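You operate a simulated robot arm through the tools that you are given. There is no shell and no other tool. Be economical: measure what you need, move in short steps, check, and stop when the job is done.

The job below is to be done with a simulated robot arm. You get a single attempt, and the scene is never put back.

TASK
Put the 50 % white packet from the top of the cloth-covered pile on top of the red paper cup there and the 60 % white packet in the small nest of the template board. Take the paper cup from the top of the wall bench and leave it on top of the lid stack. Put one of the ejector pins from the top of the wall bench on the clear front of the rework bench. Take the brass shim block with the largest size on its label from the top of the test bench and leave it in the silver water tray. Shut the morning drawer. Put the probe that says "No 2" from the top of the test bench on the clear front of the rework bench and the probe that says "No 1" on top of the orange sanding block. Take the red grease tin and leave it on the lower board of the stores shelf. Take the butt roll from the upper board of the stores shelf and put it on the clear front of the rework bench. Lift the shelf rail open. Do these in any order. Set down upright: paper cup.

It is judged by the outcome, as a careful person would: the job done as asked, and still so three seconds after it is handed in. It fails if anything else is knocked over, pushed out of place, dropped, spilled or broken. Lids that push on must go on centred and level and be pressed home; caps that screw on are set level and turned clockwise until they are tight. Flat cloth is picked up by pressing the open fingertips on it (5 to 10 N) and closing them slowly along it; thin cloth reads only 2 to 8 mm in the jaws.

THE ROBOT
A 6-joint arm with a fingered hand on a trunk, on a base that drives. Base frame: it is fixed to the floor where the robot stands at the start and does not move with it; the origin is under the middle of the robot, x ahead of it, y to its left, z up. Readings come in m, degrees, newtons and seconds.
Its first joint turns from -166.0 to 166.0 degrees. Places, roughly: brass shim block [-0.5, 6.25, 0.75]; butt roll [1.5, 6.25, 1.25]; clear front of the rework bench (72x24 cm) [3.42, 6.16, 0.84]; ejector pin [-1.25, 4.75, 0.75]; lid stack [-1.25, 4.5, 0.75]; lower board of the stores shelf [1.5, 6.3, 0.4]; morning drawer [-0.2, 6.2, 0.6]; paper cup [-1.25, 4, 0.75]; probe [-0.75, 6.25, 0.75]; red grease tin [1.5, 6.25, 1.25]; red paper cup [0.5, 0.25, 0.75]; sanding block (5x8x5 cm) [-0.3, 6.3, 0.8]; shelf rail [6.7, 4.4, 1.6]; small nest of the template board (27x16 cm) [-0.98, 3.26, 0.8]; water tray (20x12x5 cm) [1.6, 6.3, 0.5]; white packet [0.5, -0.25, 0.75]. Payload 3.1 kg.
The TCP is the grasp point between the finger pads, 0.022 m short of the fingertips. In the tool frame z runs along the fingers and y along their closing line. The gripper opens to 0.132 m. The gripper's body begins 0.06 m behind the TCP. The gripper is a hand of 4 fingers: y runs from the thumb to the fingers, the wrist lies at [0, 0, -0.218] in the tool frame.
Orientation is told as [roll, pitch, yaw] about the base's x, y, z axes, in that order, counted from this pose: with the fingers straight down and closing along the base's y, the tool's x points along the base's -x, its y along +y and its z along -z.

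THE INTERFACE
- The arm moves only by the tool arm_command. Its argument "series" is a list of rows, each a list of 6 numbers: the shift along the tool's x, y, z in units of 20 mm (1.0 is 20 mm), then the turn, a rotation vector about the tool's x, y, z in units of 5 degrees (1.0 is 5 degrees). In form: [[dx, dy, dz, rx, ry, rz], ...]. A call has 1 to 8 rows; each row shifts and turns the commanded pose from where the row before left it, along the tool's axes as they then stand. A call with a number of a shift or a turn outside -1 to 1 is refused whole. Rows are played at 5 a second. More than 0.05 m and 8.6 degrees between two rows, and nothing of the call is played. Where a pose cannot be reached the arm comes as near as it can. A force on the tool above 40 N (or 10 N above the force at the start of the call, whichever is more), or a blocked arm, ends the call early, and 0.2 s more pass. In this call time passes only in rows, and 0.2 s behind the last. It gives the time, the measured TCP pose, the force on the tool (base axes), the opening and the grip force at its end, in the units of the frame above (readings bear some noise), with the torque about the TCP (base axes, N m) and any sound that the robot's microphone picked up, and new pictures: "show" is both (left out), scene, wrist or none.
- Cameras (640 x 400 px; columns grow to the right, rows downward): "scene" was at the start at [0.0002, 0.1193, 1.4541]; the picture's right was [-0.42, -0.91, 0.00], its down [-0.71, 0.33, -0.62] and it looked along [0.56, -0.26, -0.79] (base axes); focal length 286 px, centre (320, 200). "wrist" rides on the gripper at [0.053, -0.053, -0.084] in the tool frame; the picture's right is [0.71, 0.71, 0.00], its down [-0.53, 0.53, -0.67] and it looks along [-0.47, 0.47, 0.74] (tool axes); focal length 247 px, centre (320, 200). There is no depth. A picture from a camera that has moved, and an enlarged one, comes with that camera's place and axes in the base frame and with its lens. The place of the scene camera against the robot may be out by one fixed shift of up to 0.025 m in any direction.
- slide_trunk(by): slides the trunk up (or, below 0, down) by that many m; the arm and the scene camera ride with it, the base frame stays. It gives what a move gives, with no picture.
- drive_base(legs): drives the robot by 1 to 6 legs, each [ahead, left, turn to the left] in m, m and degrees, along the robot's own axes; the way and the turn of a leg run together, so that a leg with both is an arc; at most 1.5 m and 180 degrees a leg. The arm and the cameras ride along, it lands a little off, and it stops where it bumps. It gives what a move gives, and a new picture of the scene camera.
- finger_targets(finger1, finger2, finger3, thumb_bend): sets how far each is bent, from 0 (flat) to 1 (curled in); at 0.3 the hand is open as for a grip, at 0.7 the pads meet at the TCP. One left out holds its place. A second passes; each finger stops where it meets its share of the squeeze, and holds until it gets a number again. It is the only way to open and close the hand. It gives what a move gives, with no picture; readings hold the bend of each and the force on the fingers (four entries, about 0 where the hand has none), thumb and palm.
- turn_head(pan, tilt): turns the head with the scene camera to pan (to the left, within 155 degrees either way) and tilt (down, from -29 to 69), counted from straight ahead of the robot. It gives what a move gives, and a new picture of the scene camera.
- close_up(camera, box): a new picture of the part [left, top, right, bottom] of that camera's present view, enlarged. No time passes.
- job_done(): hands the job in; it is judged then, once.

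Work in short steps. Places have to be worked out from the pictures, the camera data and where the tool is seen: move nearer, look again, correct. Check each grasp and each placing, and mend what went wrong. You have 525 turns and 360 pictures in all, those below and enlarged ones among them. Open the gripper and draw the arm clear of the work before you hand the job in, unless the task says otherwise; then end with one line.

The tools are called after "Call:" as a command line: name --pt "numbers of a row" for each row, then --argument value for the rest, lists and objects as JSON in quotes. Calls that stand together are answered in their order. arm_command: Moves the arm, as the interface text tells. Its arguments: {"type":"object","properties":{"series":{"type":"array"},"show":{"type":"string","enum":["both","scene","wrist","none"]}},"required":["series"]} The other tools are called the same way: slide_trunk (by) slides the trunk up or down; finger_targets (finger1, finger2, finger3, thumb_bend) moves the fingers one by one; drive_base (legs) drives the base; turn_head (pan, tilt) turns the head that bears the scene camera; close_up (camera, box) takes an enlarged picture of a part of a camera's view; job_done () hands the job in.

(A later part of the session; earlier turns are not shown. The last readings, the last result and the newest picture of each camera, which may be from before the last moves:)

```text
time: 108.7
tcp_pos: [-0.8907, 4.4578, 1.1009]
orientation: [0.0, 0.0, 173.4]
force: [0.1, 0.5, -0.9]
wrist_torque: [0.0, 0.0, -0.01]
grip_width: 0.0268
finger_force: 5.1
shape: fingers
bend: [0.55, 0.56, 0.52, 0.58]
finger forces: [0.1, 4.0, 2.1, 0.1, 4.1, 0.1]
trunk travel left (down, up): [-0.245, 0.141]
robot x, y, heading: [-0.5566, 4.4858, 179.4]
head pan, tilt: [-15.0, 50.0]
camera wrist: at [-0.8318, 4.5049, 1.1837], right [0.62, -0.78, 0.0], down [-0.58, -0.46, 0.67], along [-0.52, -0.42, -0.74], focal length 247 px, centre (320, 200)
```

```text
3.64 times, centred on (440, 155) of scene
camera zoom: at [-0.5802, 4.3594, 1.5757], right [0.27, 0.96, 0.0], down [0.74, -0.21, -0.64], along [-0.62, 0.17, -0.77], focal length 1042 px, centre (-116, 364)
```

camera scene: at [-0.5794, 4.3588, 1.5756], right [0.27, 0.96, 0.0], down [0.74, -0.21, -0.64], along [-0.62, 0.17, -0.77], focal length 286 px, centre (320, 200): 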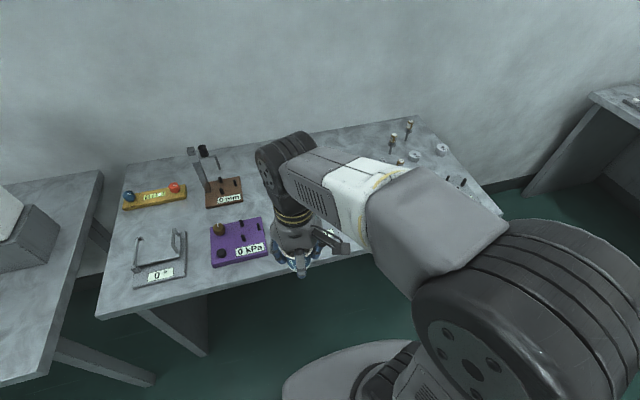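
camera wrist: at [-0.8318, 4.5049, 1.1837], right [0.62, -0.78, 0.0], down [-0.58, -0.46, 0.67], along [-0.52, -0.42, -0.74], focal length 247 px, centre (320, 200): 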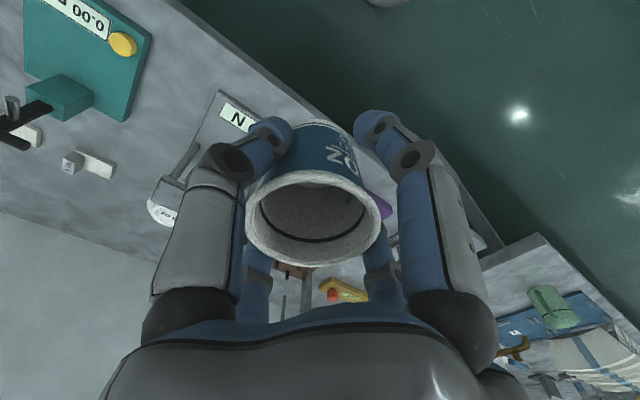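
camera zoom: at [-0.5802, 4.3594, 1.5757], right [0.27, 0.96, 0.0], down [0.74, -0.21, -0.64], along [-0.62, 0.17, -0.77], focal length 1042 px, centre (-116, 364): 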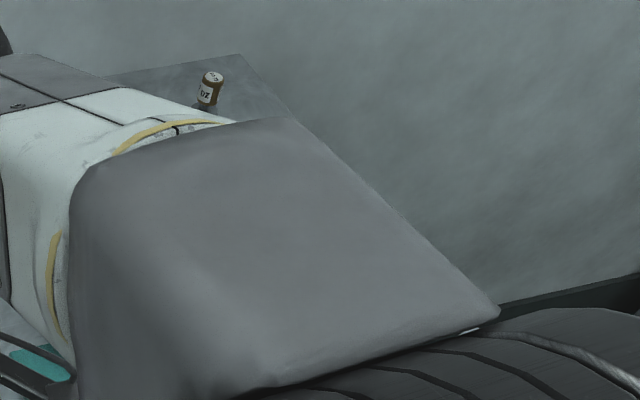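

I drive forward 15 cm with the cup held high and look again.

Call:
drive_base --legs '[[0.15, 0, 0]]'

Call:
arm_command --pt "0 1 0 0 0 0" --show "wrist"

```text
time: 110.1
tcp_pos: [-1.0406, 4.4591, 1.0997]
orientation: [0.0, 0.1, 173.3]
force: [-0.9, 0.2, -1.0]
wrist_torque: [-0.01, -0.01, 0.01]
grip_width: 0.0264
finger_force: 5.1
shape: fingers
bend: [0.55, 0.56, 0.52, 0.58]
finger forces: [0.1, 4.1, 2.1, 0.0, 4.0, 0.0]
trunk travel left (down, up): [-0.245, 0.141]
robot x, y, heading: [-0.7046, 4.4864, 179.4]
head pan, tilt: [-15.0, 50.0]
camera scene: at [-0.7311, 4.3606, 1.5756], right [0.27, 0.96, 0.0], down [0.74, -0.21, -0.64], along [-0.62, 0.17, -0.77], focal length 286 px, centre (320, 200)
```

scene: 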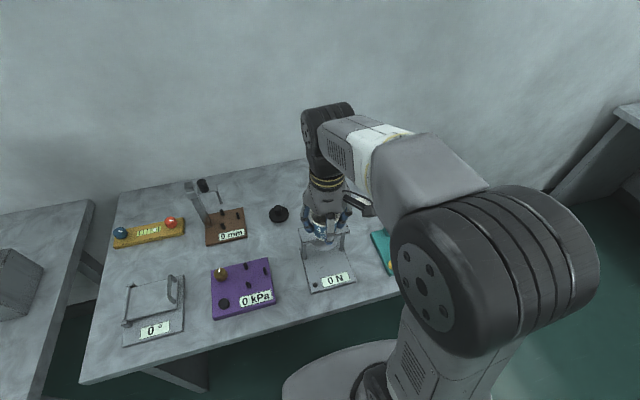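

```text
time: 110.5
tcp_pos: [-1.0419, 4.4399, 1.1]
orientation: [-0.1, -0.1, 173.2]
force: [-0.3, -0.6, -0.7]
wrist_torque: [-0.04, 0.01, 0.02]
grip_width: 0.0264
finger_force: 5.4
shape: fingers
bend: [0.55, 0.56, 0.52, 0.58]
finger forces: [0.0, 4.0, 2.1, 0.0, 4.1, 0.0]
trunk travel left (down, up): [-0.245, 0.141]
robot x, y, heading: [-0.7033, 4.4849, 179.5]
head pan, tilt: [-15.0, 50.0]
camera wrist: at [-0.9831, 4.4857, 1.1832], right [0.62, -0.78, 0.0], down [-0.58, -0.46, 0.67], along [-0.52, -0.41, -0.74], focal length 247 px, centre (320, 200)
```

wrist: 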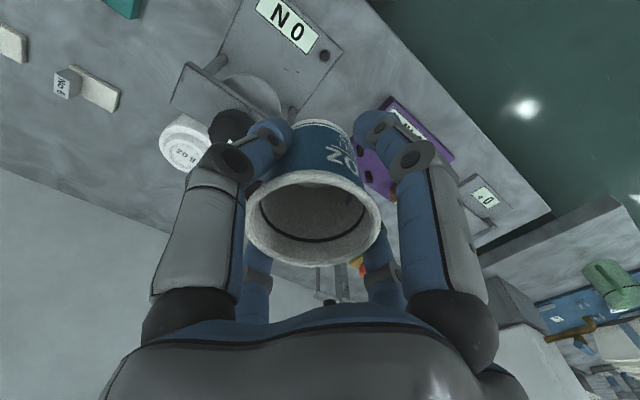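

The lid stack's top is at about (-1.272, 4.526, 0.85). I drive another 6 cm closer, then carry the cup over it at height.

Call:
drive_base --legs '[[0.06, 0, 0]]'

Call:
arm_command --pt "-1 -0.4 0 0 0 0" --pt "-1 -0.4 0 0 0 0" --pt "-1 -0.4 0 0 0 0" --pt "-1 -0.4 0 0 0 0" --pt "-1 -0.4 0 0 0 0" --pt "-1 -0.4 0 0 0 0" --pt "-1 -0.4 0 0 0 0" --show "wrist"

```text
time: 111.4
tcp_pos: [-1.1033, 4.4401, 1.1002]
orientation: [-0.1, 0.2, 173.4]
force: [0.7, 0.1, 0.6]
wrist_torque: [0.02, -0.03, 0.01]
grip_width: 0.0268
finger_force: 5.1
shape: fingers
bend: [0.55, 0.56, 0.52, 0.58]
finger forces: [0.0, 4.0, 2.0, 0.0, 4.0, 0.0]
trunk travel left (down, up): [-0.245, 0.141]
robot x, y, heading: [-0.7645, 4.4872, 179.2]
head pan, tilt: [-15.0, 50.0]
camera scene: at [-0.7917, 4.3613, 1.5756], right [0.27, 0.96, 0.0], down [0.74, -0.21, -0.64], along [-0.62, 0.17, -0.77], focal length 286 px, centre (320, 200)
```

scene: 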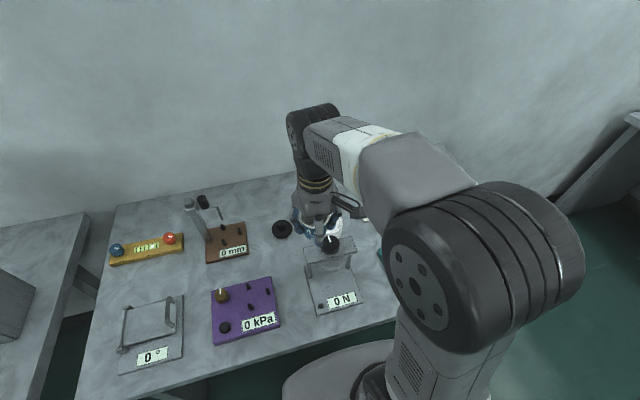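

```text
time: 113.0
tcp_pos: [-1.2366, 4.5122, 1.1009]
orientation: [0.0, 0.1, 173.3]
force: [-0.3, -0.2, 0.5]
wrist_torque: [0.03, 0.0, -0.04]
grip_width: 0.0264
finger_force: 4.9
shape: fingers
bend: [0.55, 0.56, 0.52, 0.58]
finger forces: [0.0, 3.9, 2.1, 0.1, 4.0, 0.1]
trunk travel left (down, up): [-0.245, 0.141]
robot x, y, heading: [-0.7633, 4.4845, 179.1]
head pan, tilt: [-15.0, 50.0]
camera wrist: at [-1.1772, 4.5587, 1.1846], right [0.62, -0.78, 0.0], down [-0.58, -0.46, 0.67], along [-0.52, -0.41, -0.74], focal length 247 px, centre (320, 200)
```

wrist: 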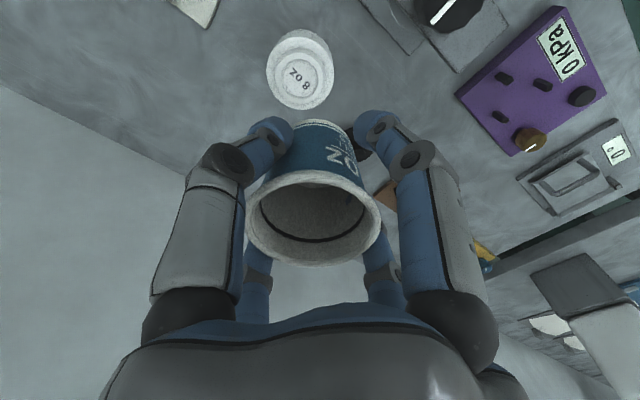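

I centre over the lid stack (-1.262, 4.521) and lower.

Call:
arm_command --pt "-0.65 -0.15 0 0 0 0" --pt "-0.65 -0.15 0.5 0 0 0" --pt "0 0 1 0 0 0" --pt "0 0 1 0 0 0" --pt "0 0 1 0 0 0" --pt "0 0 1 0 0 0" --pt "0 0 1 0 0 0" --pt "0 0 1 0 0 0" --show "both"

```text
time: 114.8
tcp_pos: [-1.2594, 4.5214, 0.9683]
orientation: [0.0, 0.0, 173.3]
force: [-0.6, -0.6, -0.2]
wrist_torque: [-0.01, 0.01, 0.0]
grip_width: 0.0263
finger_force: 5.0
shape: fingers
bend: [0.55, 0.56, 0.52, 0.58]
finger forces: [0.0, 4.0, 2.1, 0.1, 4.1, 0.1]
trunk travel left (down, up): [-0.245, 0.141]
robot x, y, heading: [-0.7651, 4.4853, 179.1]
head pan, tilt: [-15.0, 50.0]
camera scene: at [-0.7895, 4.3613, 1.5756], right [0.27, 0.96, 0.0], down [0.74, -0.21, -0.64], along [-0.62, 0.17, -0.77], focal length 286 px, centre (320, 200)
camera wrist: at [-1.1999, 4.5675, 1.053], right [0.62, -0.78, 0.0], down [-0.58, -0.46, 0.67], along [-0.52, -0.41, -0.74], focal length 247 px, centre (320, 200)
```

scene: 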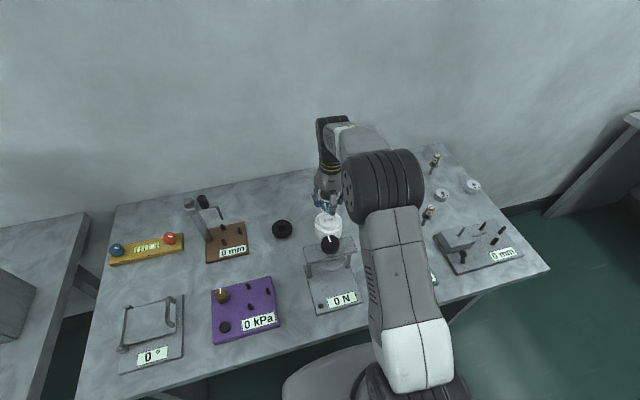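
wrist: 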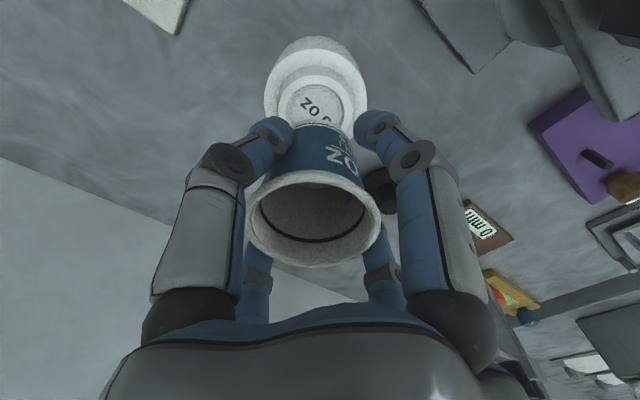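

Well centred. I lower to about 0.90 and then creep down.

Call:
arm_command --pt "0 0 1 0 0 0" --pt "0 0 1 0 0 0" --pt "0 0 1 0 0 0" --pt "0 0 0.3 0 0 0" --show "wrist"

```text
time: 115.8
tcp_pos: [-1.259, 4.5214, 0.905]
orientation: [0.1, -0.1, 173.3]
force: [-0.6, 0.3, 5.1]
wrist_torque: [0.04, 0.03, -0.03]
grip_width: 0.0262
finger_force: 5.1
shape: fingers
bend: [0.55, 0.56, 0.52, 0.58]
finger forces: [0.1, 3.5, 1.7, 0.0, 4.0, 0.0]
trunk travel left (down, up): [-0.245, 0.141]
robot x, y, heading: [-0.7659, 4.485, 179.3]
head pan, tilt: [-15.0, 50.0]
camera wrist: at [-1.1994, 4.5674, 0.9885], right [0.62, -0.78, 0.0], down [-0.58, -0.46, 0.67], along [-0.53, -0.41, -0.74], focal length 247 px, centre (320, 200)
```

wrist: 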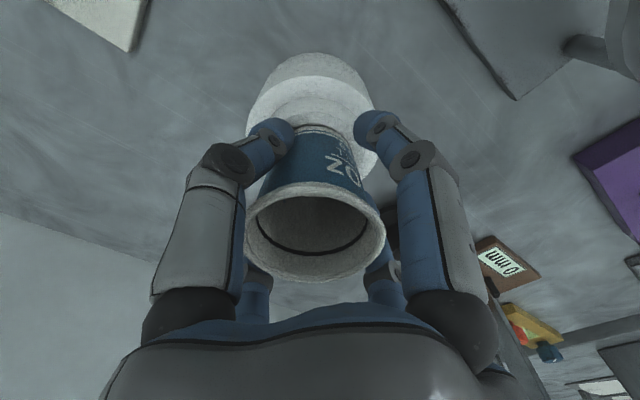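

The cup base has touched the lid (5 N). I release slowly, all fingers together in small steps.

Call:
finger_targets --finger1 0.5 --finger2 0.54 --finger3 0.48 --thumb_bend 0.56

Call:
finger_targets --finger1 0.45 --finger2 0.47 --finger3 0.45 --thumb_bend 0.49

Call:
arm_command --pt "0 0 -0.1 0 0 0" --show "wrist"

```text
time: 116.8
tcp_pos: [-1.258, 4.5209, 0.9056]
orientation: [0.0, 0.0, 173.3]
force: [0.4, 0.1, -0.2]
wrist_torque: [0.0, -0.01, 0.0]
grip_width: 0.0336
finger_force: 0.1
shape: fingers
bend: [0.5, 0.54, 0.48, 0.56]
finger forces: [0.0, 0.0, 0.1, 0.1, 0.1, 0.0]
trunk travel left (down, up): [-0.245, 0.141]
robot x, y, heading: [-0.7684, 4.4862, 179.5]
head pan, tilt: [-15.0, 50.0]
```

```text
time: 117.8
tcp_pos: [-1.2576, 4.5212, 0.9053]
orientation: [0.0, 0.0, 173.3]
force: [0.1, -1.0, 0.4]
wrist_torque: [-0.03, 0.0, -0.01]
grip_width: 0.0478
finger_force: 0.1
shape: fingers
bend: [0.45, 0.47, 0.45, 0.49]
finger forces: [0.0, 0.1, 0.0, 0.0, 0.0, 0.0]
trunk travel left (down, up): [-0.245, 0.141]
robot x, y, heading: [-0.7633, 4.4864, 179.5]
head pan, tilt: [-15.0, 50.0]
```

```text
time: 118.2
tcp_pos: [-1.2592, 4.5199, 0.9071]
orientation: [0.0, 0.0, 173.4]
force: [-0.5, -0.3, -0.1]
wrist_torque: [0.04, 0.01, 0.02]
grip_width: 0.0475
finger_force: 0.1
shape: fingers
bend: [0.45, 0.47, 0.45, 0.49]
finger forces: [0.1, 0.0, 0.0, 0.0, 0.0, 0.1]
trunk travel left (down, up): [-0.245, 0.141]
robot x, y, heading: [-0.7625, 4.4861, 179.1]
head pan, tilt: [-15.0, 50.0]
camera wrist: at [-1.1999, 4.5673, 0.9899], right [0.62, -0.78, 0.0], down [-0.58, -0.46, 0.67], along [-0.52, -0.41, -0.74], focal length 247 px, centre (320, 200)
```

wrist: 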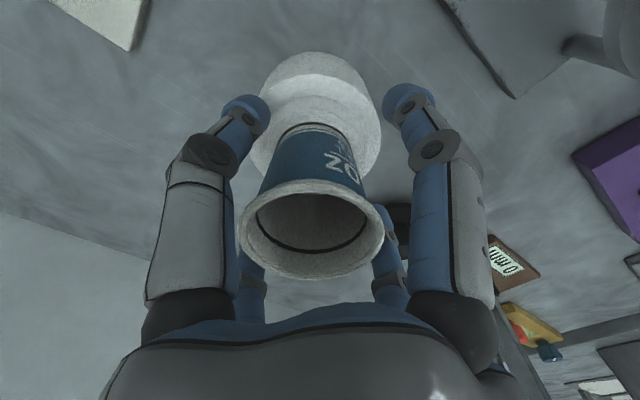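

The cup stands free. I rise straight up and check.

Call:
arm_command --pt "0 0 -1 0 0 0" --pt "0 0 -1 0 0 0" --pt "0 0 -1 0 0 0" --pt "0 0 -1 0 0 0" --pt "0 0 -1 0 0 0" --pt "0 0 -1 0 0 0" --show "both"

```text
time: 119.6
tcp_pos: [-1.2593, 4.5216, 1.0263]
orientation: [0.0, 0.0, 173.3]
force: [0.5, 0.3, 0.1]
wrist_torque: [0.0, 0.02, -0.02]
grip_width: 0.0476
finger_force: 0.2
shape: fingers
bend: [0.45, 0.47, 0.45, 0.49]
finger forces: [0.0, 0.0, 0.0, 0.0, 0.0, 0.1]
trunk travel left (down, up): [-0.245, 0.141]
robot x, y, heading: [-0.7633, 4.4874, 179.3]
head pan, tilt: [-15.0, 50.0]
camera scene: at [-0.7889, 4.3613, 1.5756], right [0.27, 0.96, 0.0], down [0.74, -0.21, -0.64], along [-0.62, 0.17, -0.77], focal length 286 px, centre (320, 200)
camera wrist: at [-1.2001, 4.5681, 1.1108], right [0.62, -0.78, 0.0], down [-0.58, -0.46, 0.67], along [-0.52, -0.41, -0.74], focal length 247 px, centre (320, 200)
```

scene: 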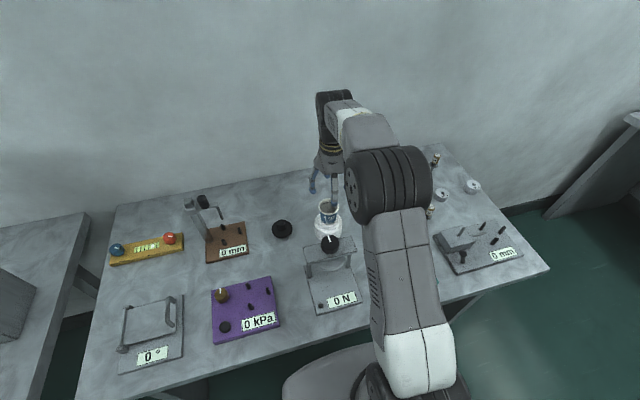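
wrist: 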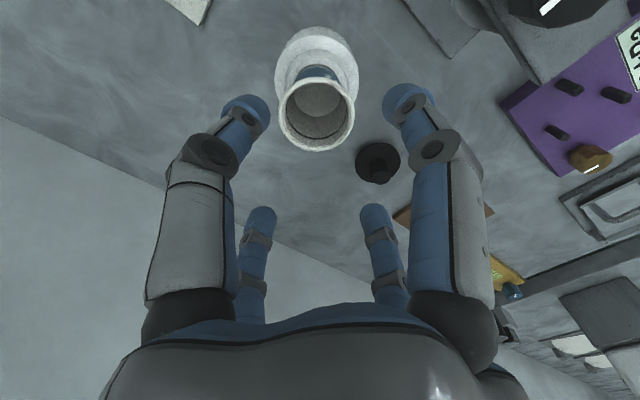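

The cup stands upright on the lids. I rise further, retract over the stand, back off and shift right to see the pins.

Call:
arm_command --pt "0 0 -1 0 0 0" --pt "0 0 -1 0 0 0" --pt "0.5 0 -1 0 0 0" --pt "1 0 0 0 0 0" --pt "1 0 0 0 0 0" --pt "1 0 0 0 0 0" --pt "1 0 0 0 0 0" --pt "1 0 0 0 0 0" --show "none"

Call:
arm_command --pt "1 0 0 0 0 0" --pt "1 0 0 0 0 0" --pt "1 0 0 0 0 0" --pt "1 0 0 0 0 0" --pt "1 0 0 0 0 0" --show "none"

Call:
drive_base --legs '[[-0.15, 0, 0], [0, -0.5, 0]]'

Call:
turn_head --pan 15 --tilt 45

```text
time: 121.4
tcp_pos: [-1.1494, 4.5084, 1.0862]
orientation: [-0.1, 0.0, 173.3]
force: [-0.3, 0.0, -0.2]
wrist_torque: [0.0, -0.01, 0.03]
grip_width: 0.0475
finger_force: 0.1
shape: fingers
bend: [0.45, 0.47, 0.45, 0.49]
finger forces: [0.0, 0.0, 0.0, 0.0, 0.0, 0.0]
trunk travel left (down, up): [-0.245, 0.141]
robot x, y, heading: [-0.7668, 4.4882, 179.1]
head pan, tilt: [-15.0, 50.0]
```

```text
time: 122.6
tcp_pos: [-1.0483, 4.4966, 1.0865]
orientation: [0.0, -0.1, 173.3]
force: [-0.8, 0.0, -0.1]
wrist_torque: [0.02, -0.01, 0.0]
grip_width: 0.0477
finger_force: 0.0
shape: fingers
bend: [0.45, 0.47, 0.45, 0.49]
finger forces: [0.0, 0.0, 0.0, 0.0, 0.0, 0.1]
trunk travel left (down, up): [-0.245, 0.141]
robot x, y, heading: [-0.7661, 4.4867, 179.2]
head pan, tilt: [-15.0, 50.0]
```

```text
time: 126.5
tcp_pos: [-0.8965, 4.9921, 1.0865]
orientation: [0.0, -0.1, 173.5]
force: [-0.1, 0.4, 0.0]
wrist_torque: [-0.02, 0.0, 0.0]
grip_width: 0.0478
finger_force: 0.1
shape: fingers
bend: [0.45, 0.47, 0.45, 0.49]
finger forces: [0.0, 0.0, 0.0, 0.0, 0.0, 0.0]
trunk travel left (down, up): [-0.245, 0.141]
robot x, y, heading: [-0.6119, 4.9816, 179.5]
head pan, tilt: [-15.0, 50.0]
camera scene: at [-0.6355, 4.8583, 1.5757], right [0.27, 0.96, 0.0], down [0.74, -0.2, -0.64], along [-0.62, 0.17, -0.77], focal length 286 px, centre (320, 200)
```

scene: 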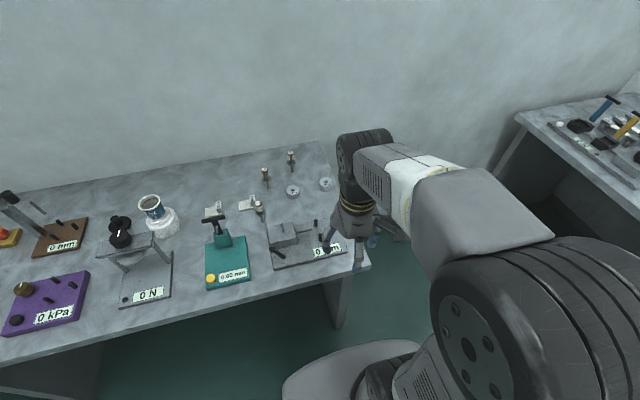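

```text
time: 127.5
tcp_pos: [-0.8964, 4.9915, 1.087]
orientation: [0.0, -0.1, 173.6]
force: [-0.8, 0.3, -0.5]
wrist_torque: [-0.01, 0.01, 0.02]
grip_width: 0.0477
finger_force: 0.0
shape: fingers
bend: [0.45, 0.47, 0.45, 0.49]
finger forces: [0.0, 0.0, 0.0, 0.1, 0.0, 0.0]
trunk travel left (down, up): [-0.245, 0.141]
robot x, y, heading: [-0.609, 4.9783, 179.3]
head pan, tilt: [15.0, 45.0]
camera scene: at [-0.64, 4.8166, 1.5825], right [-0.25, 0.97, 0.0], down [0.68, 0.18, -0.71], along [-0.68, -0.18, -0.71], focal length 286 px, centre (320, 200)
```

scene: 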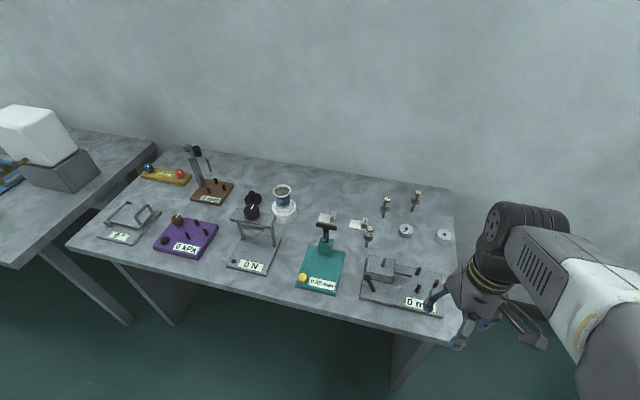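

Call:
close_up --camera "scene" --box '[300, 170, 480, 290]'

```text
3.33 times, centred on (390, 230) of scene
camera zoom: at [-0.64, 4.8166, 1.5825], right [-0.25, 0.97, 0.0], down [0.68, 0.18, -0.71], along [-0.68, -0.18, -0.71], focal length 955 px, centre (87, 100)
```

zoom: 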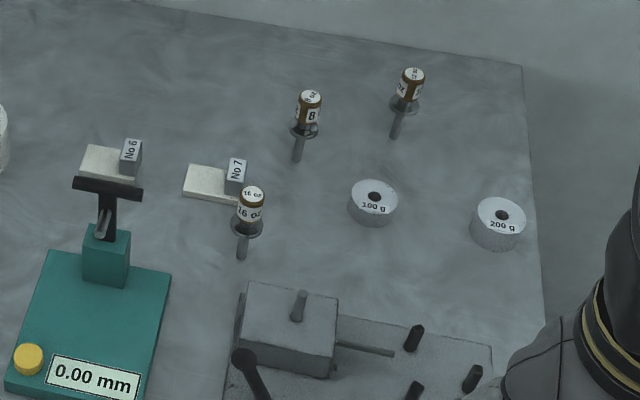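

The ejector pins are the standing pins with brown-and-white heads; the "16 oz" one near (-1.216, 4.823), top about z 0.90, is the most accessible. I drive closer to it.

Call:
drive_base --legs '[[0.1, 0.12, 0]]'

Call:
finger_targets --finger1 0.45 --finger2 0.5 --finger3 0.45 --thumb_bend 0.5

Call:
arm_command --pt "-1 0.5 0 0 0 0" --pt "-1 0.5 0 0 0 0" --pt "-1 0.5 0 0 0 0" --pt "-1 0.5 0 0 0 0" --pt "-1 0.5 0 0 0 0" --show "both"

```text
time: 128.9
tcp_pos: [-0.9986, 4.8716, 1.0854]
orientation: [-0.1, 0.0, 173.7]
force: [-0.7, -0.4, 0.1]
wrist_torque: [0.0, -0.03, 0.02]
grip_width: 0.0476
finger_force: 0.0
shape: fingers
bend: [0.45, 0.47, 0.45, 0.49]
finger forces: [0.0, 0.0, 0.0, 0.1, 0.0, 0.1]
trunk travel left (down, up): [-0.245, 0.141]
robot x, y, heading: [-0.7155, 4.8615, 179.6]
head pan, tilt: [15.0, 45.0]
camera scene: at [-0.7421, 4.6969, 1.5824], right [-0.25, 0.97, 0.0], down [0.68, 0.18, -0.71], along [-0.68, -0.18, -0.71], focal length 286 px, centre (320, 200)
```

scene: 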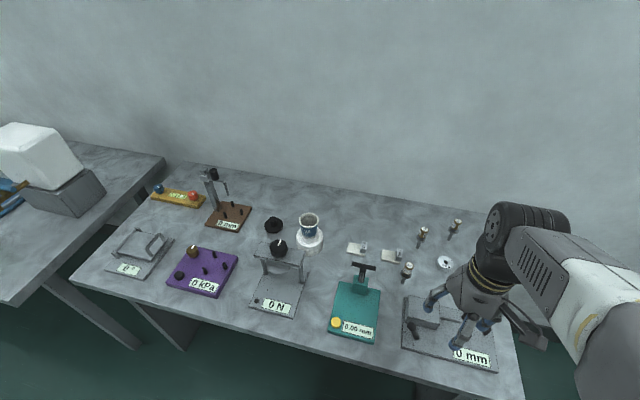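

```text
time: 129.9
tcp_pos: [-0.9981, 4.8729, 1.0865]
orientation: [0.1, 0.0, 173.6]
force: [-0.5, -1.1, 1.1]
wrist_torque: [0.02, 0.01, -0.03]
grip_width: 0.047
finger_force: 0.0
shape: fingers
bend: [0.45, 0.5, 0.45, 0.5]
finger forces: [0.0, 0.0, 0.0, 0.0, 0.0, 0.0]
trunk travel left (down, up): [-0.245, 0.141]
robot x, y, heading: [-0.7123, 4.8637, 179.9]
head pan, tilt: [15.0, 45.0]
```

```text
time: 131.1
tcp_pos: [-1.1023, 4.8325, 1.0862]
orientation: [-0.1, 0.0, 173.7]
force: [-0.3, 0.7, -0.8]
wrist_torque: [0.0, -0.03, -0.01]
grip_width: 0.0466
finger_force: 0.0
shape: fingers
bend: [0.45, 0.5, 0.45, 0.5]
finger forces: [0.0, 0.0, 0.1, 0.0, 0.0, 0.0]
trunk travel left (down, up): [-0.245, 0.141]
robot x, y, heading: [-0.7127, 4.8639, 180.0]
head pan, tilt: [15.0, 45.0]
camera scene: at [-0.7419, 4.6981, 1.5825], right [-0.25, 0.97, 0.0], down [0.68, 0.18, -0.71], along [-0.68, -0.18, -0.71], focal length 286 px, centre (320, 200)
camera wrist: at [-1.0446, 4.8799, 1.1688], right [0.63, -0.78, 0.0], down [-0.58, -0.47, 0.67], along [-0.52, -0.42, -0.74], focal length 247 px, centre (320, 200)
```

scene: 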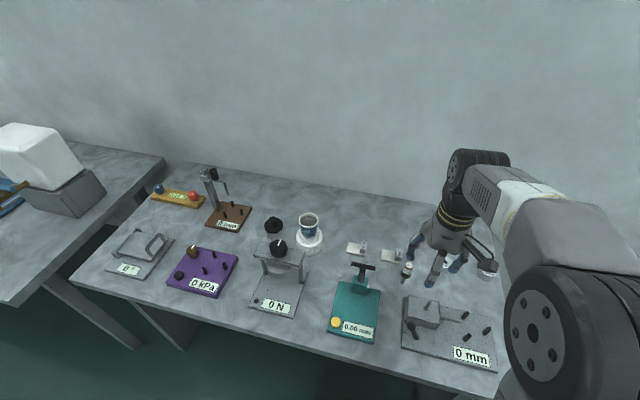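
wrist: 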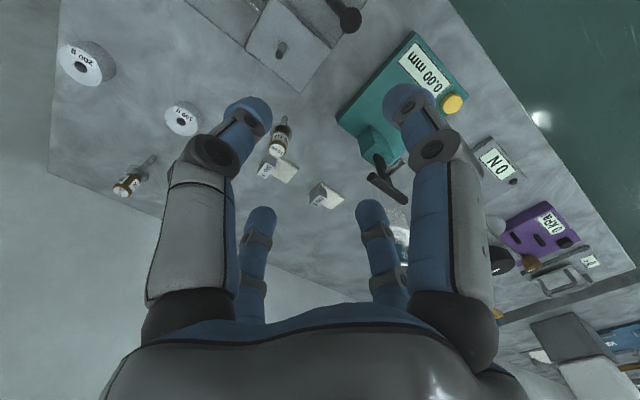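

The pin is at about (-1.202, 4.82). I move over it and lower part-way.

Call:
arm_command --pt "-1 0.2 0 0 0 0" --pt "-1 0.2 0 0 0 0" --pt "-1 0.2 0 0 0 0" --pt "-1 0.3 1 0 0 0" --pt "-0.9 0.3 1 0 0 0" --pt "0 0 1 0 0 0" --pt "0 0 1 0 0 0" --show "wrist"

```text
time: 132.7
tcp_pos: [-1.2026, 4.8206, 1.0045]
orientation: [0.0, 0.0, 173.8]
force: [-0.7, -0.2, 0.2]
wrist_torque: [0.01, 0.01, 0.0]
grip_width: 0.0471
finger_force: 0.1
shape: fingers
bend: [0.45, 0.5, 0.45, 0.5]
finger forces: [0.0, 0.0, 0.0, 0.0, 0.0, 0.0]
trunk travel left (down, up): [-0.245, 0.141]
robot x, y, heading: [-0.7123, 4.8637, 179.7]
head pan, tilt: [15.0, 45.0]
camera wrist: at [-1.144, 4.8671, 1.088], right [0.63, -0.78, 0.0], down [-0.58, -0.47, 0.67], along [-0.52, -0.42, -0.74], focal length 247 px, centre (320, 200)
```

wrist: 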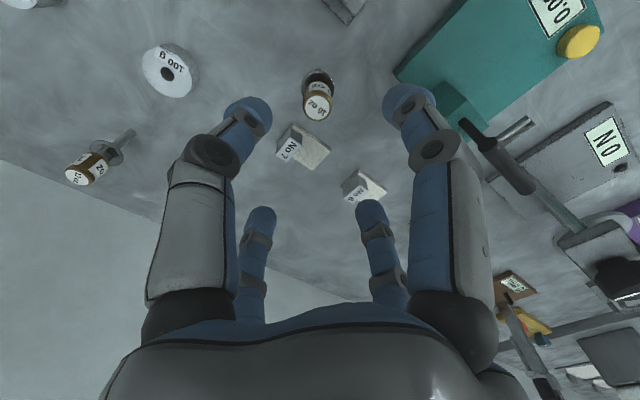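

It is centred, with the head top at z 0.893. I descend to z about 0.885.

Call:
arm_command --pt "0 0 1 0 0 0" --pt "0 0 1 0 0 0" --pt "0 0 1 0 0 0" --pt "0 0 1 0 0 0" --pt "0 0 1 0 0 0" --pt "0 0 1 0 0 0" --show "wrist"

```text
time: 134.1
tcp_pos: [-1.2026, 4.8216, 0.885]
orientation: [0.0, 0.0, 173.7]
force: [-0.9, -0.7, 0.0]
wrist_torque: [-0.01, 0.0, 0.01]
grip_width: 0.0468
finger_force: 0.1
shape: fingers
bend: [0.45, 0.5, 0.45, 0.5]
finger forces: [0.0, 0.1, 0.0, 0.1, 0.0, 0.0]
trunk travel left (down, up): [-0.245, 0.141]
robot x, y, heading: [-0.712, 4.8621, 180.0]
head pan, tilt: [15.0, 45.0]
camera wrist: at [-1.1438, 4.8676, 0.9694], right [0.63, -0.78, 0.0], down [-0.58, -0.47, 0.67], along [-0.52, -0.42, -0.74], focal length 247 px, centre (320, 200)
```

wrist: 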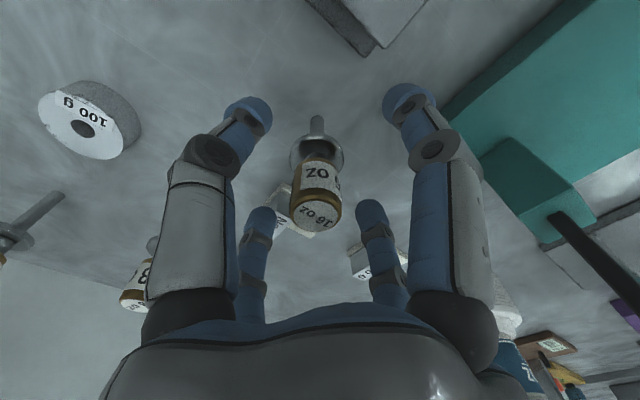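

The head sits at the grasp point; I rise 7 mm to keep the tips above the flange and close the thumb and finger 2.

Call:
arm_command --pt "0 0 -0.35 0 0 0" --show "none"

Call:
finger_targets --finger2 0.66 --thumb_bend 0.66

```text
time: 134.5
tcp_pos: [-1.2034, 4.8193, 0.8929]
orientation: [0.0, 0.1, 173.6]
force: [0.1, -0.4, -0.1]
wrist_torque: [0.0, 0.0, 0.0]
grip_width: 0.0468
finger_force: 0.0
shape: fingers
bend: [0.45, 0.5, 0.45, 0.5]
finger forces: [0.0, 0.0, 0.0, 0.0, 0.0, 0.0]
trunk travel left (down, up): [-0.245, 0.141]
robot x, y, heading: [-0.7129, 4.8634, 179.5]
head pan, tilt: [15.0, 45.0]
```

```text
time: 135.5
tcp_pos: [-1.2017, 4.8211, 0.893]
orientation: [0.0, 0.0, 173.7]
force: [0.2, 0.6, -0.2]
wrist_torque: [-0.02, 0.02, -0.02]
grip_width: 0.0354
finger_force: 1.9
shape: fingers
bend: [0.45, 0.63, 0.45, 0.64]
finger forces: [0.1, 1.8, 0.0, 0.0, 2.0, 0.0]
trunk travel left (down, up): [-0.245, 0.141]
robot x, y, heading: [-0.7127, 4.8654, 179.8]
head pan, tilt: [15.0, 45.0]
```

Contact is made. I squeeze a bit more and lift.

Call:
finger_targets --finger2 0.72 --thumb_bend 0.72

Call:
arm_command --pt "0 0 -1 0 0 0" --pt "0 0 -1 0 0 0" --pt "0 0 -1 0 0 0" --pt "0 0 -1 0 0 0" --show "wrist"

```text
time: 136.5
tcp_pos: [-1.2027, 4.8208, 0.8935]
orientation: [0.0, 0.0, 173.7]
force: [0.4, 0.7, -0.8]
wrist_torque: [-0.02, 0.02, -0.04]
grip_width: 0.0347
finger_force: 6.6
shape: fingers
bend: [0.45, 0.63, 0.45, 0.66]
finger forces: [0.1, 6.7, 0.1, 0.0, 7.0, 0.0]
trunk travel left (down, up): [-0.245, 0.141]
robot x, y, heading: [-0.7152, 4.8679, 179.7]
head pan, tilt: [15.0, 45.0]
```

```text
time: 137.5
tcp_pos: [-1.2018, 4.8214, 0.9715]
orientation: [0.0, 0.0, 173.7]
force: [0.0, -0.5, 0.3]
wrist_torque: [-0.02, 0.04, -0.01]
grip_width: 0.0346
finger_force: 6.6
shape: fingers
bend: [0.45, 0.63, 0.45, 0.66]
finger forces: [0.1, 6.7, 0.1, 0.0, 6.9, 0.1]
trunk travel left (down, up): [-0.245, 0.141]
robot x, y, heading: [-0.7118, 4.8621, 179.5]
head pan, tilt: [15.0, 45.0]
camera wrist: at [-1.1434, 4.8676, 1.0565], right [0.63, -0.78, 0.0], down [-0.58, -0.47, 0.67], along [-0.52, -0.42, -0.74], focal length 247 px, centre (320, 200)
```

wrist: 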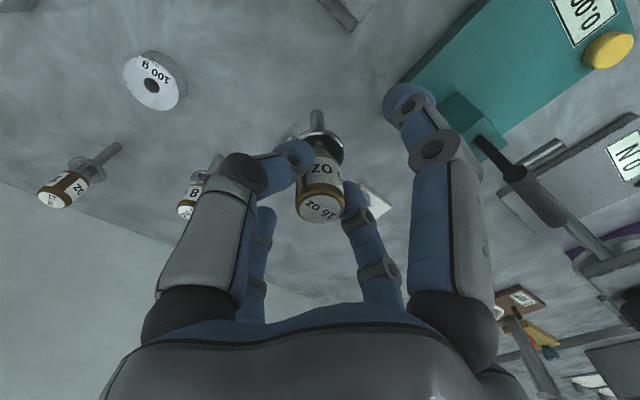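

The pin is held. I raise, retract and drive to the far benches along y about 5.35, facing +y.

Call:
arm_command --pt "0 0 -1 0 0 0" --pt "0 0 -1 0 0 0" --pt "0 0 -1 0 0 0" --pt "0 0 -1 0 0 0" --pt "1 0 -1 0 0 0" --pt "1 0 0 0 0 0" --pt "1 0 0 0 0 0" --pt "1 0 0 0 0 0" --show "none"

Call:
arm_command --pt "1 0 0 0 0 0" --pt "1 0 0 0 0 0" --pt "1 0 0 0 0 0" --pt "1 0 0 0 0 0" --pt "1 0 0 0 0 0" --pt "1 0 0 0 0 0" --show "none"

Call:
drive_base --legs '[[-0.25, 0, 0], [0, -0.45, 0], [0, 0, -90]]'

Call:
turn_head --pan -20 --tilt 30

```text
time: 139.3
tcp_pos: [-1.1217, 4.8104, 1.0723]
orientation: [-0.1, 0.0, 173.8]
force: [-0.1, -1.0, -0.6]
wrist_torque: [0.03, 0.01, -0.02]
grip_width: 0.0344
finger_force: 7.2
shape: fingers
bend: [0.45, 0.63, 0.45, 0.66]
finger forces: [0.1, 6.6, 0.0, 0.0, 7.0, 0.1]
trunk travel left (down, up): [-0.245, 0.141]
robot x, y, heading: [-0.7161, 4.866, 179.9]
head pan, tilt: [15.0, 45.0]
```

```text
time: 140.7
tcp_pos: [-1.0043, 4.7983, 1.0739]
orientation: [0.0, -0.1, 173.7]
force: [0.2, 0.2, -1.1]
wrist_torque: [0.02, -0.01, 0.0]
grip_width: 0.0345
finger_force: 7.1
shape: fingers
bend: [0.45, 0.63, 0.45, 0.66]
finger forces: [0.1, 6.6, 0.1, 0.1, 6.9, 0.1]
trunk travel left (down, up): [-0.245, 0.141]
robot x, y, heading: [-0.7114, 4.864, 180.0]
head pan, tilt: [15.0, 45.0]
```

```text
time: 148.6
tcp_pos: [-0.5308, 5.6103, 1.0733]
orientation: [0.1, 0.0, 84.5]
force: [0.6, 0.0, -0.6]
wrist_torque: [0.0, 0.03, 0.01]
grip_width: 0.0345
finger_force: 6.4
shape: fingers
bend: [0.45, 0.63, 0.45, 0.66]
finger forces: [0.1, 6.5, 0.0, 0.1, 6.8, 0.0]
trunk travel left (down, up): [-0.245, 0.141]
robot x, y, heading: [-0.4603, 5.3189, 90.7]
head pan, tilt: [15.0, 45.0]
camera scene: at [-0.6372, 5.3405, 1.5825], right [0.96, 0.27, 0.0], down [0.19, -0.68, -0.71], along [-0.19, 0.68, -0.71], focal length 286 px, centre (320, 200)
```

scene: 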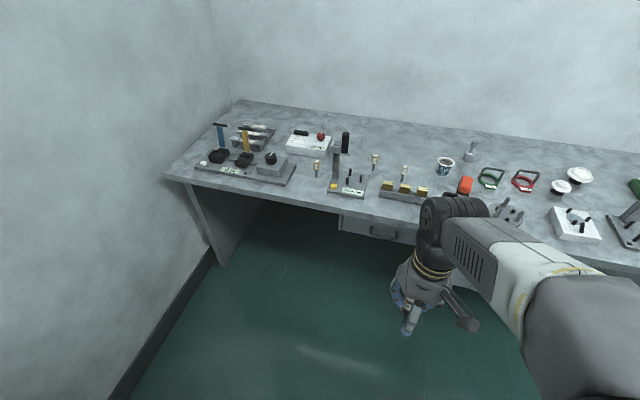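

```text
time: 149.6
tcp_pos: [-0.5296, 5.6113, 1.0733]
orientation: [0.0, 0.0, 84.5]
force: [-0.1, 0.0, -0.8]
wrist_torque: [-0.06, 0.0, 0.02]
grip_width: 0.0346
finger_force: 6.8
shape: fingers
bend: [0.45, 0.63, 0.45, 0.66]
finger forces: [0.0, 6.3, 0.0, 0.0, 6.8, 0.0]
trunk travel left (down, up): [-0.245, 0.141]
robot x, y, heading: [-0.4587, 5.3192, 90.6]
head pan, tilt: [-20.0, 30.0]
camera scene: at [-0.5854, 5.3475, 1.6051], right [0.94, -0.33, 0.0], down [-0.17, -0.47, -0.87], along [0.29, 0.82, -0.5], focal length 286 px, centre (320, 200)
```

scene: 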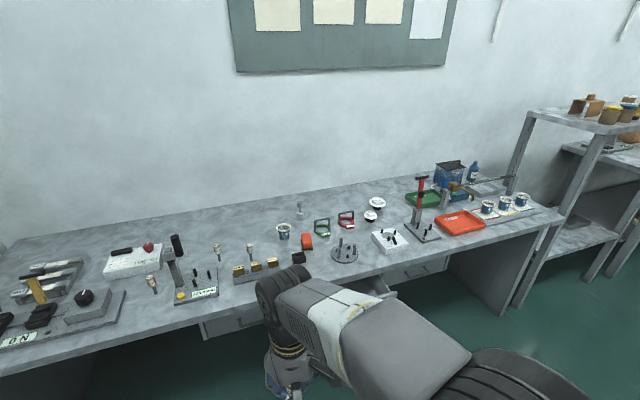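

The test bench is in view. I keep strafing right along the benches toward the rework bench.

Call:
drive_base --legs '[[0, -1.5, -0.6], [0, -1.3, 0]]'

```text
time: 163.0
tcp_pos: [2.2081, 5.692, 1.0735]
orientation: [0.0, 0.0, 87.4]
force: [0.2, -0.3, -0.8]
wrist_torque: [0.03, 0.02, 0.01]
grip_width: 0.0347
finger_force: 6.6
shape: fingers
bend: [0.45, 0.63, 0.45, 0.66]
finger forces: [0.0, 6.5, 0.0, 0.0, 6.9, 0.0]
trunk travel left (down, up): [-0.245, 0.141]
robot x, y, heading: [2.2902, 5.4047, 93.3]
head pan, tilt: [-20.0, 30.0]
camera scene: at [2.1666, 5.4259, 1.6052], right [0.96, -0.29, 0.0], down [-0.14, -0.48, -0.87], along [0.25, 0.83, -0.5], focal length 286 px, centre (320, 200)
```

scene: 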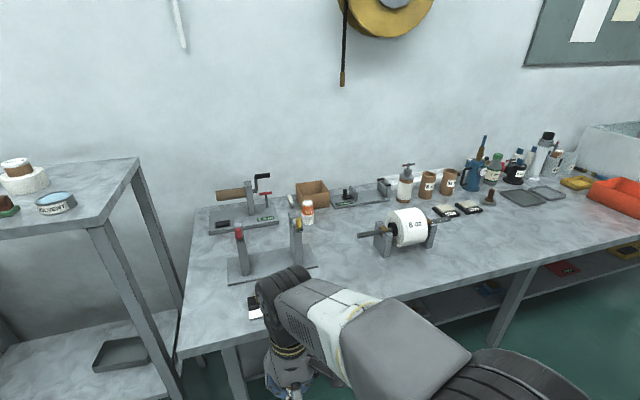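

I continue to the clear front of the rework bench, around (3.42, 6.16).

Call:
drive_base --legs '[[0, -1.0, -3.3], [0.22, 0, 0]]'

Call:
turn_head --pan 0 --tilt 50

```text
time: 169.5
tcp_pos: [3.2244, 5.9485, 1.0736]
orientation: [0.0, 0.0, 84.2]
force: [0.1, 0.3, -0.3]
wrist_torque: [-0.04, -0.04, -0.02]
grip_width: 0.0345
finger_force: 6.1
shape: fingers
bend: [0.45, 0.63, 0.45, 0.66]
finger forces: [0.0, 6.4, 0.0, 0.1, 6.7, 0.0]
trunk travel left (down, up): [-0.245, 0.141]
robot x, y, heading: [3.2924, 5.6559, 90.4]
head pan, tilt: [-20.0, 30.0]
camera scene: at [3.1685, 5.6847, 1.6051], right [0.94, -0.34, 0.0], down [-0.17, -0.47, -0.87], along [0.29, 0.81, -0.5], focal length 286 px, centre (320, 200)
```

scene: 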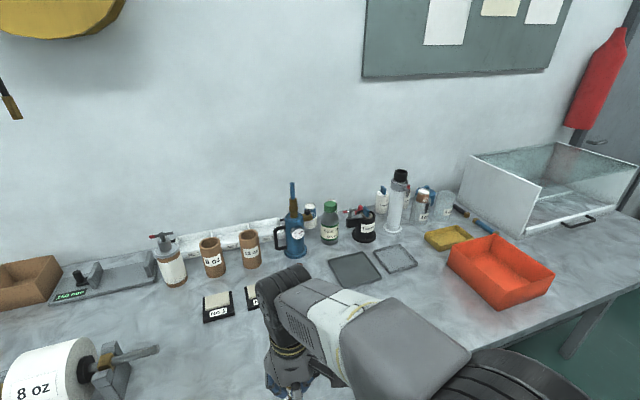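

```text
time: 170.3
tcp_pos: [3.2252, 5.9477, 1.0732]
orientation: [0.0, 0.1, 84.2]
force: [0.4, 0.3, -0.6]
wrist_torque: [-0.04, 0.03, -0.02]
grip_width: 0.0345
finger_force: 6.6
shape: fingers
bend: [0.45, 0.63, 0.45, 0.66]
finger forces: [0.1, 6.6, 0.1, 0.0, 6.8, 0.0]
trunk travel left (down, up): [-0.245, 0.141]
robot x, y, heading: [3.2955, 5.6533, 90.2]
head pan, tilt: [0.0, 50.0]
camera scene: at [3.1378, 5.6752, 1.5757], right [1.0, 0.0, 0.0], down [0.0, -0.77, -0.64], along [0.0, 0.64, -0.77], focal length 286 px, centre (320, 200)
```

scene: 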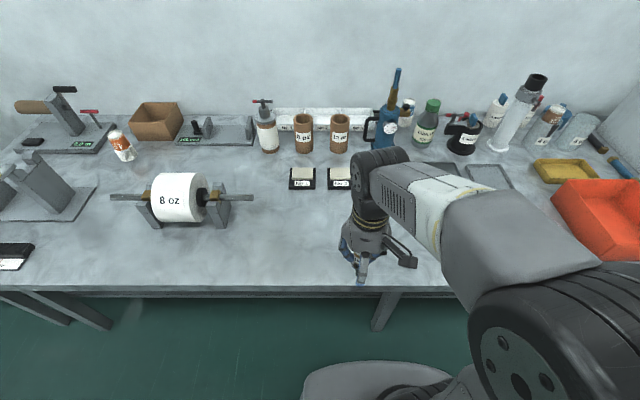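

The clear front is free. I carry the pin to about (3.20, 6.15) and lower.

Call:
arm_command --pt "-1 0.25 0 0 0 0" --pt "-1 0.25 0 0 0 0" --pt "-1 0.25 0 0 0 0" --pt "-1 0.25 0 0 0 0" --pt "-1 0.25 0 0 0 0" --pt "-1 0.25 0 0 0 0" --pt "-1 0.25 0 0 0 0" --pt "-1 0.25 0 0 0 0" --show "none"

Call:
arm_command --pt "-1 0.25 0 0 0 0" --pt "-0.8 0 0 0 0 0" --pt "0 0 1 0 0 0" --pt "0 0 1 0 0 0" --pt "0 0 1 0 0 0" --pt "0 0 1 0 0 0" --show "both"

```text
time: 172.1
tcp_pos: [3.2006, 6.1109, 1.0743]
orientation: [-0.1, 0.1, 84.2]
force: [0.1, 0.4, -0.3]
wrist_torque: [0.01, 0.0, 0.03]
grip_width: 0.0345
finger_force: 6.8
shape: fingers
bend: [0.45, 0.63, 0.45, 0.66]
finger forces: [0.0, 6.6, 0.0, 0.1, 6.7, 0.1]
trunk travel left (down, up): [-0.245, 0.141]
robot x, y, heading: [3.2934, 5.6551, 90.2]
head pan, tilt: [0.0, 50.0]
```

```text
time: 173.5
tcp_pos: [3.2, 6.1471, 0.9931]
orientation: [0.0, -0.1, 84.2]
force: [0.2, 0.0, 0.0]
wrist_torque: [0.01, 0.0, 0.0]
grip_width: 0.0346
finger_force: 6.5
shape: fingers
bend: [0.45, 0.63, 0.45, 0.66]
finger forces: [0.0, 6.4, 0.0, 0.0, 6.7, 0.0]
trunk travel left (down, up): [-0.245, 0.141]
robot x, y, heading: [3.2952, 5.6549, 90.2]
head pan, tilt: [0.0, 50.0]
camera scene: at [3.1376, 5.6757, 1.5756], right [1.0, 0.0, 0.0], down [0.0, -0.77, -0.64], along [0.0, 0.64, -0.77], focal length 286 px, centre (320, 200)
camera wrist: at [3.2477, 6.089, 1.0765], right [-0.77, -0.63, 0.0], down [-0.47, 0.58, 0.67], along [-0.42, 0.52, -0.74], focal length 247 px, centre (320, 200)
```

scene: 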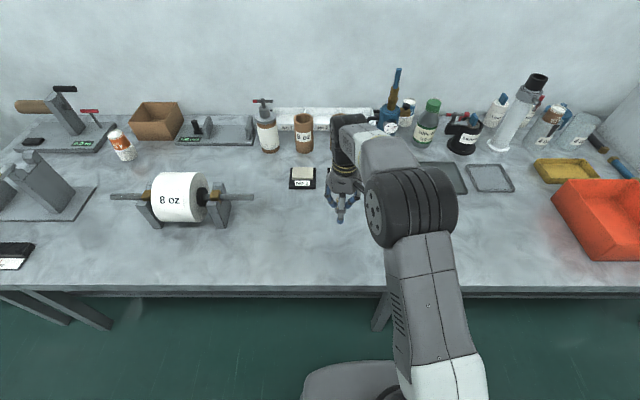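
wrist: 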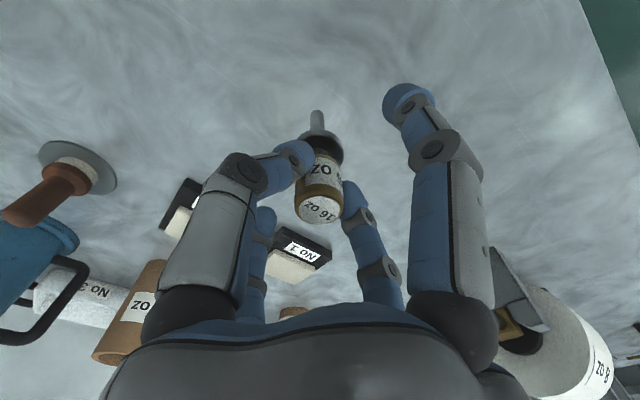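

The pin hangs vertical. I lower toward the surface, watching the force.

Call:
arm_command --pt "0 0 1 0 0 0" --pt "0 0 1 0 0 0" --pt "0 0 0.5 0 0 0" --pt "0 0 0.2 0 0 0" --pt "0 0 0.2 0 0 0" --show "none"

```text
time: 174.7
tcp_pos: [3.2002, 6.1466, 0.9363]
orientation: [-0.1, -0.2, 84.2]
force: [0.0, -0.8, 13.5]
wrist_torque: [0.01, -0.01, 0.0]
grip_width: 0.0342
finger_force: 8.9
shape: fingers
bend: [0.45, 0.62, 0.45, 0.69]
finger forces: [0.0, 8.7, 0.0, 0.1, 9.8, 0.1]
trunk travel left (down, up): [-0.245, 0.141]
robot x, y, heading: [3.2948, 5.6552, 90.0]
head pan, tilt: [0.0, 50.0]
```

Contact. I ease up 2 mm, check verticality and then release.

Call:
arm_command --pt "0 0 -0.08 0 0 0" --show "wrist"

```text
time: 175.1
tcp_pos: [3.2015, 6.1456, 0.9378]
orientation: [0.0, -0.1, 84.2]
force: [0.0, -0.5, 9.2]
wrist_torque: [0.02, 0.04, -0.02]
grip_width: 0.0343
finger_force: 8.9
shape: fingers
bend: [0.45, 0.62, 0.45, 0.69]
finger forces: [0.0, 8.3, 0.0, 0.1, 9.1, 0.1]
trunk travel left (down, up): [-0.245, 0.141]
robot x, y, heading: [3.2952, 5.6559, 90.0]
head pan, tilt: [0.0, 50.0]
camera wrist: at [3.2479, 6.0876, 1.0204], right [-0.77, -0.63, 0.0], down [-0.47, 0.58, 0.67], along [-0.42, 0.52, -0.74], focal length 247 px, centre (320, 200)
```

wrist: 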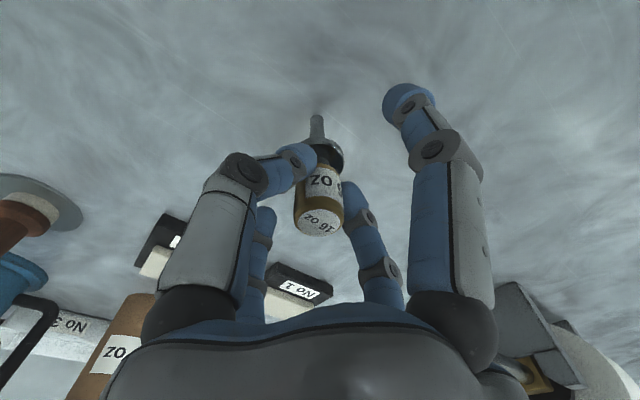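

Call:
arm_command --pt "0 0 -0.12 0 0 0" --show "none"

Call:
finger_targets --finger2 0.57 --thumb_bend 0.63

Call:
arm_command --pt "0 0 -0.05 0 0 0" --show "wrist"

```text
time: 175.5
tcp_pos: [3.2005, 6.1455, 0.9401]
orientation: [-0.1, 0.1, 84.1]
force: [0.1, -0.1, 0.6]
wrist_torque: [0.03, -0.01, 0.01]
grip_width: 0.0342
finger_force: 6.5
shape: fingers
bend: [0.45, 0.62, 0.45, 0.68]
finger forces: [0.0, 6.5, 0.0, 0.0, 6.6, 0.1]
trunk travel left (down, up): [-0.245, 0.141]
robot x, y, heading: [3.2933, 5.6525, 90.0]
head pan, tilt: [0.0, 50.0]
```

```text
time: 176.5
tcp_pos: [3.1999, 6.1477, 0.939]
orientation: [0.0, 0.0, 84.3]
force: [0.2, -0.2, 0.0]
wrist_torque: [0.0, 0.0, -0.03]
grip_width: 0.036
finger_force: 0.0
shape: fingers
bend: [0.45, 0.56, 0.45, 0.63]
finger forces: [0.0, 0.0, 0.1, 0.1, 0.1, 0.1]
trunk travel left (down, up): [-0.245, 0.141]
robot x, y, heading: [3.2927, 5.6564, 90.0]
head pan, tilt: [0.0, 50.0]
```

```text
time: 176.9
tcp_pos: [3.2003, 6.1469, 0.9403]
orientation: [0.1, 0.0, 84.2]
force: [0.2, -0.2, -0.1]
wrist_torque: [0.02, 0.02, 0.01]
grip_width: 0.0356
finger_force: 0.1
shape: fingers
bend: [0.45, 0.56, 0.45, 0.63]
finger forces: [0.0, 0.0, 0.0, 0.0, 0.1, 0.1]
trunk travel left (down, up): [-0.245, 0.141]
robot x, y, heading: [3.2937, 5.6554, 90.1]
head pan, tilt: [0.0, 50.0]
camera wrist: at [3.2474, 6.0887, 1.0236], right [-0.77, -0.63, 0.0], down [-0.47, 0.58, 0.67], along [-0.42, 0.52, -0.74], focal length 247 px, centre (320, 200)
```

wrist: 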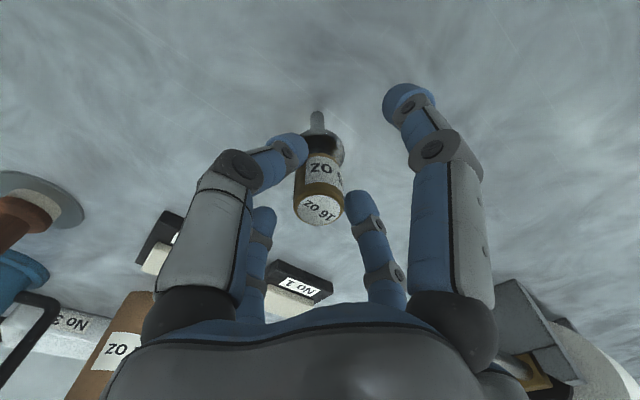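

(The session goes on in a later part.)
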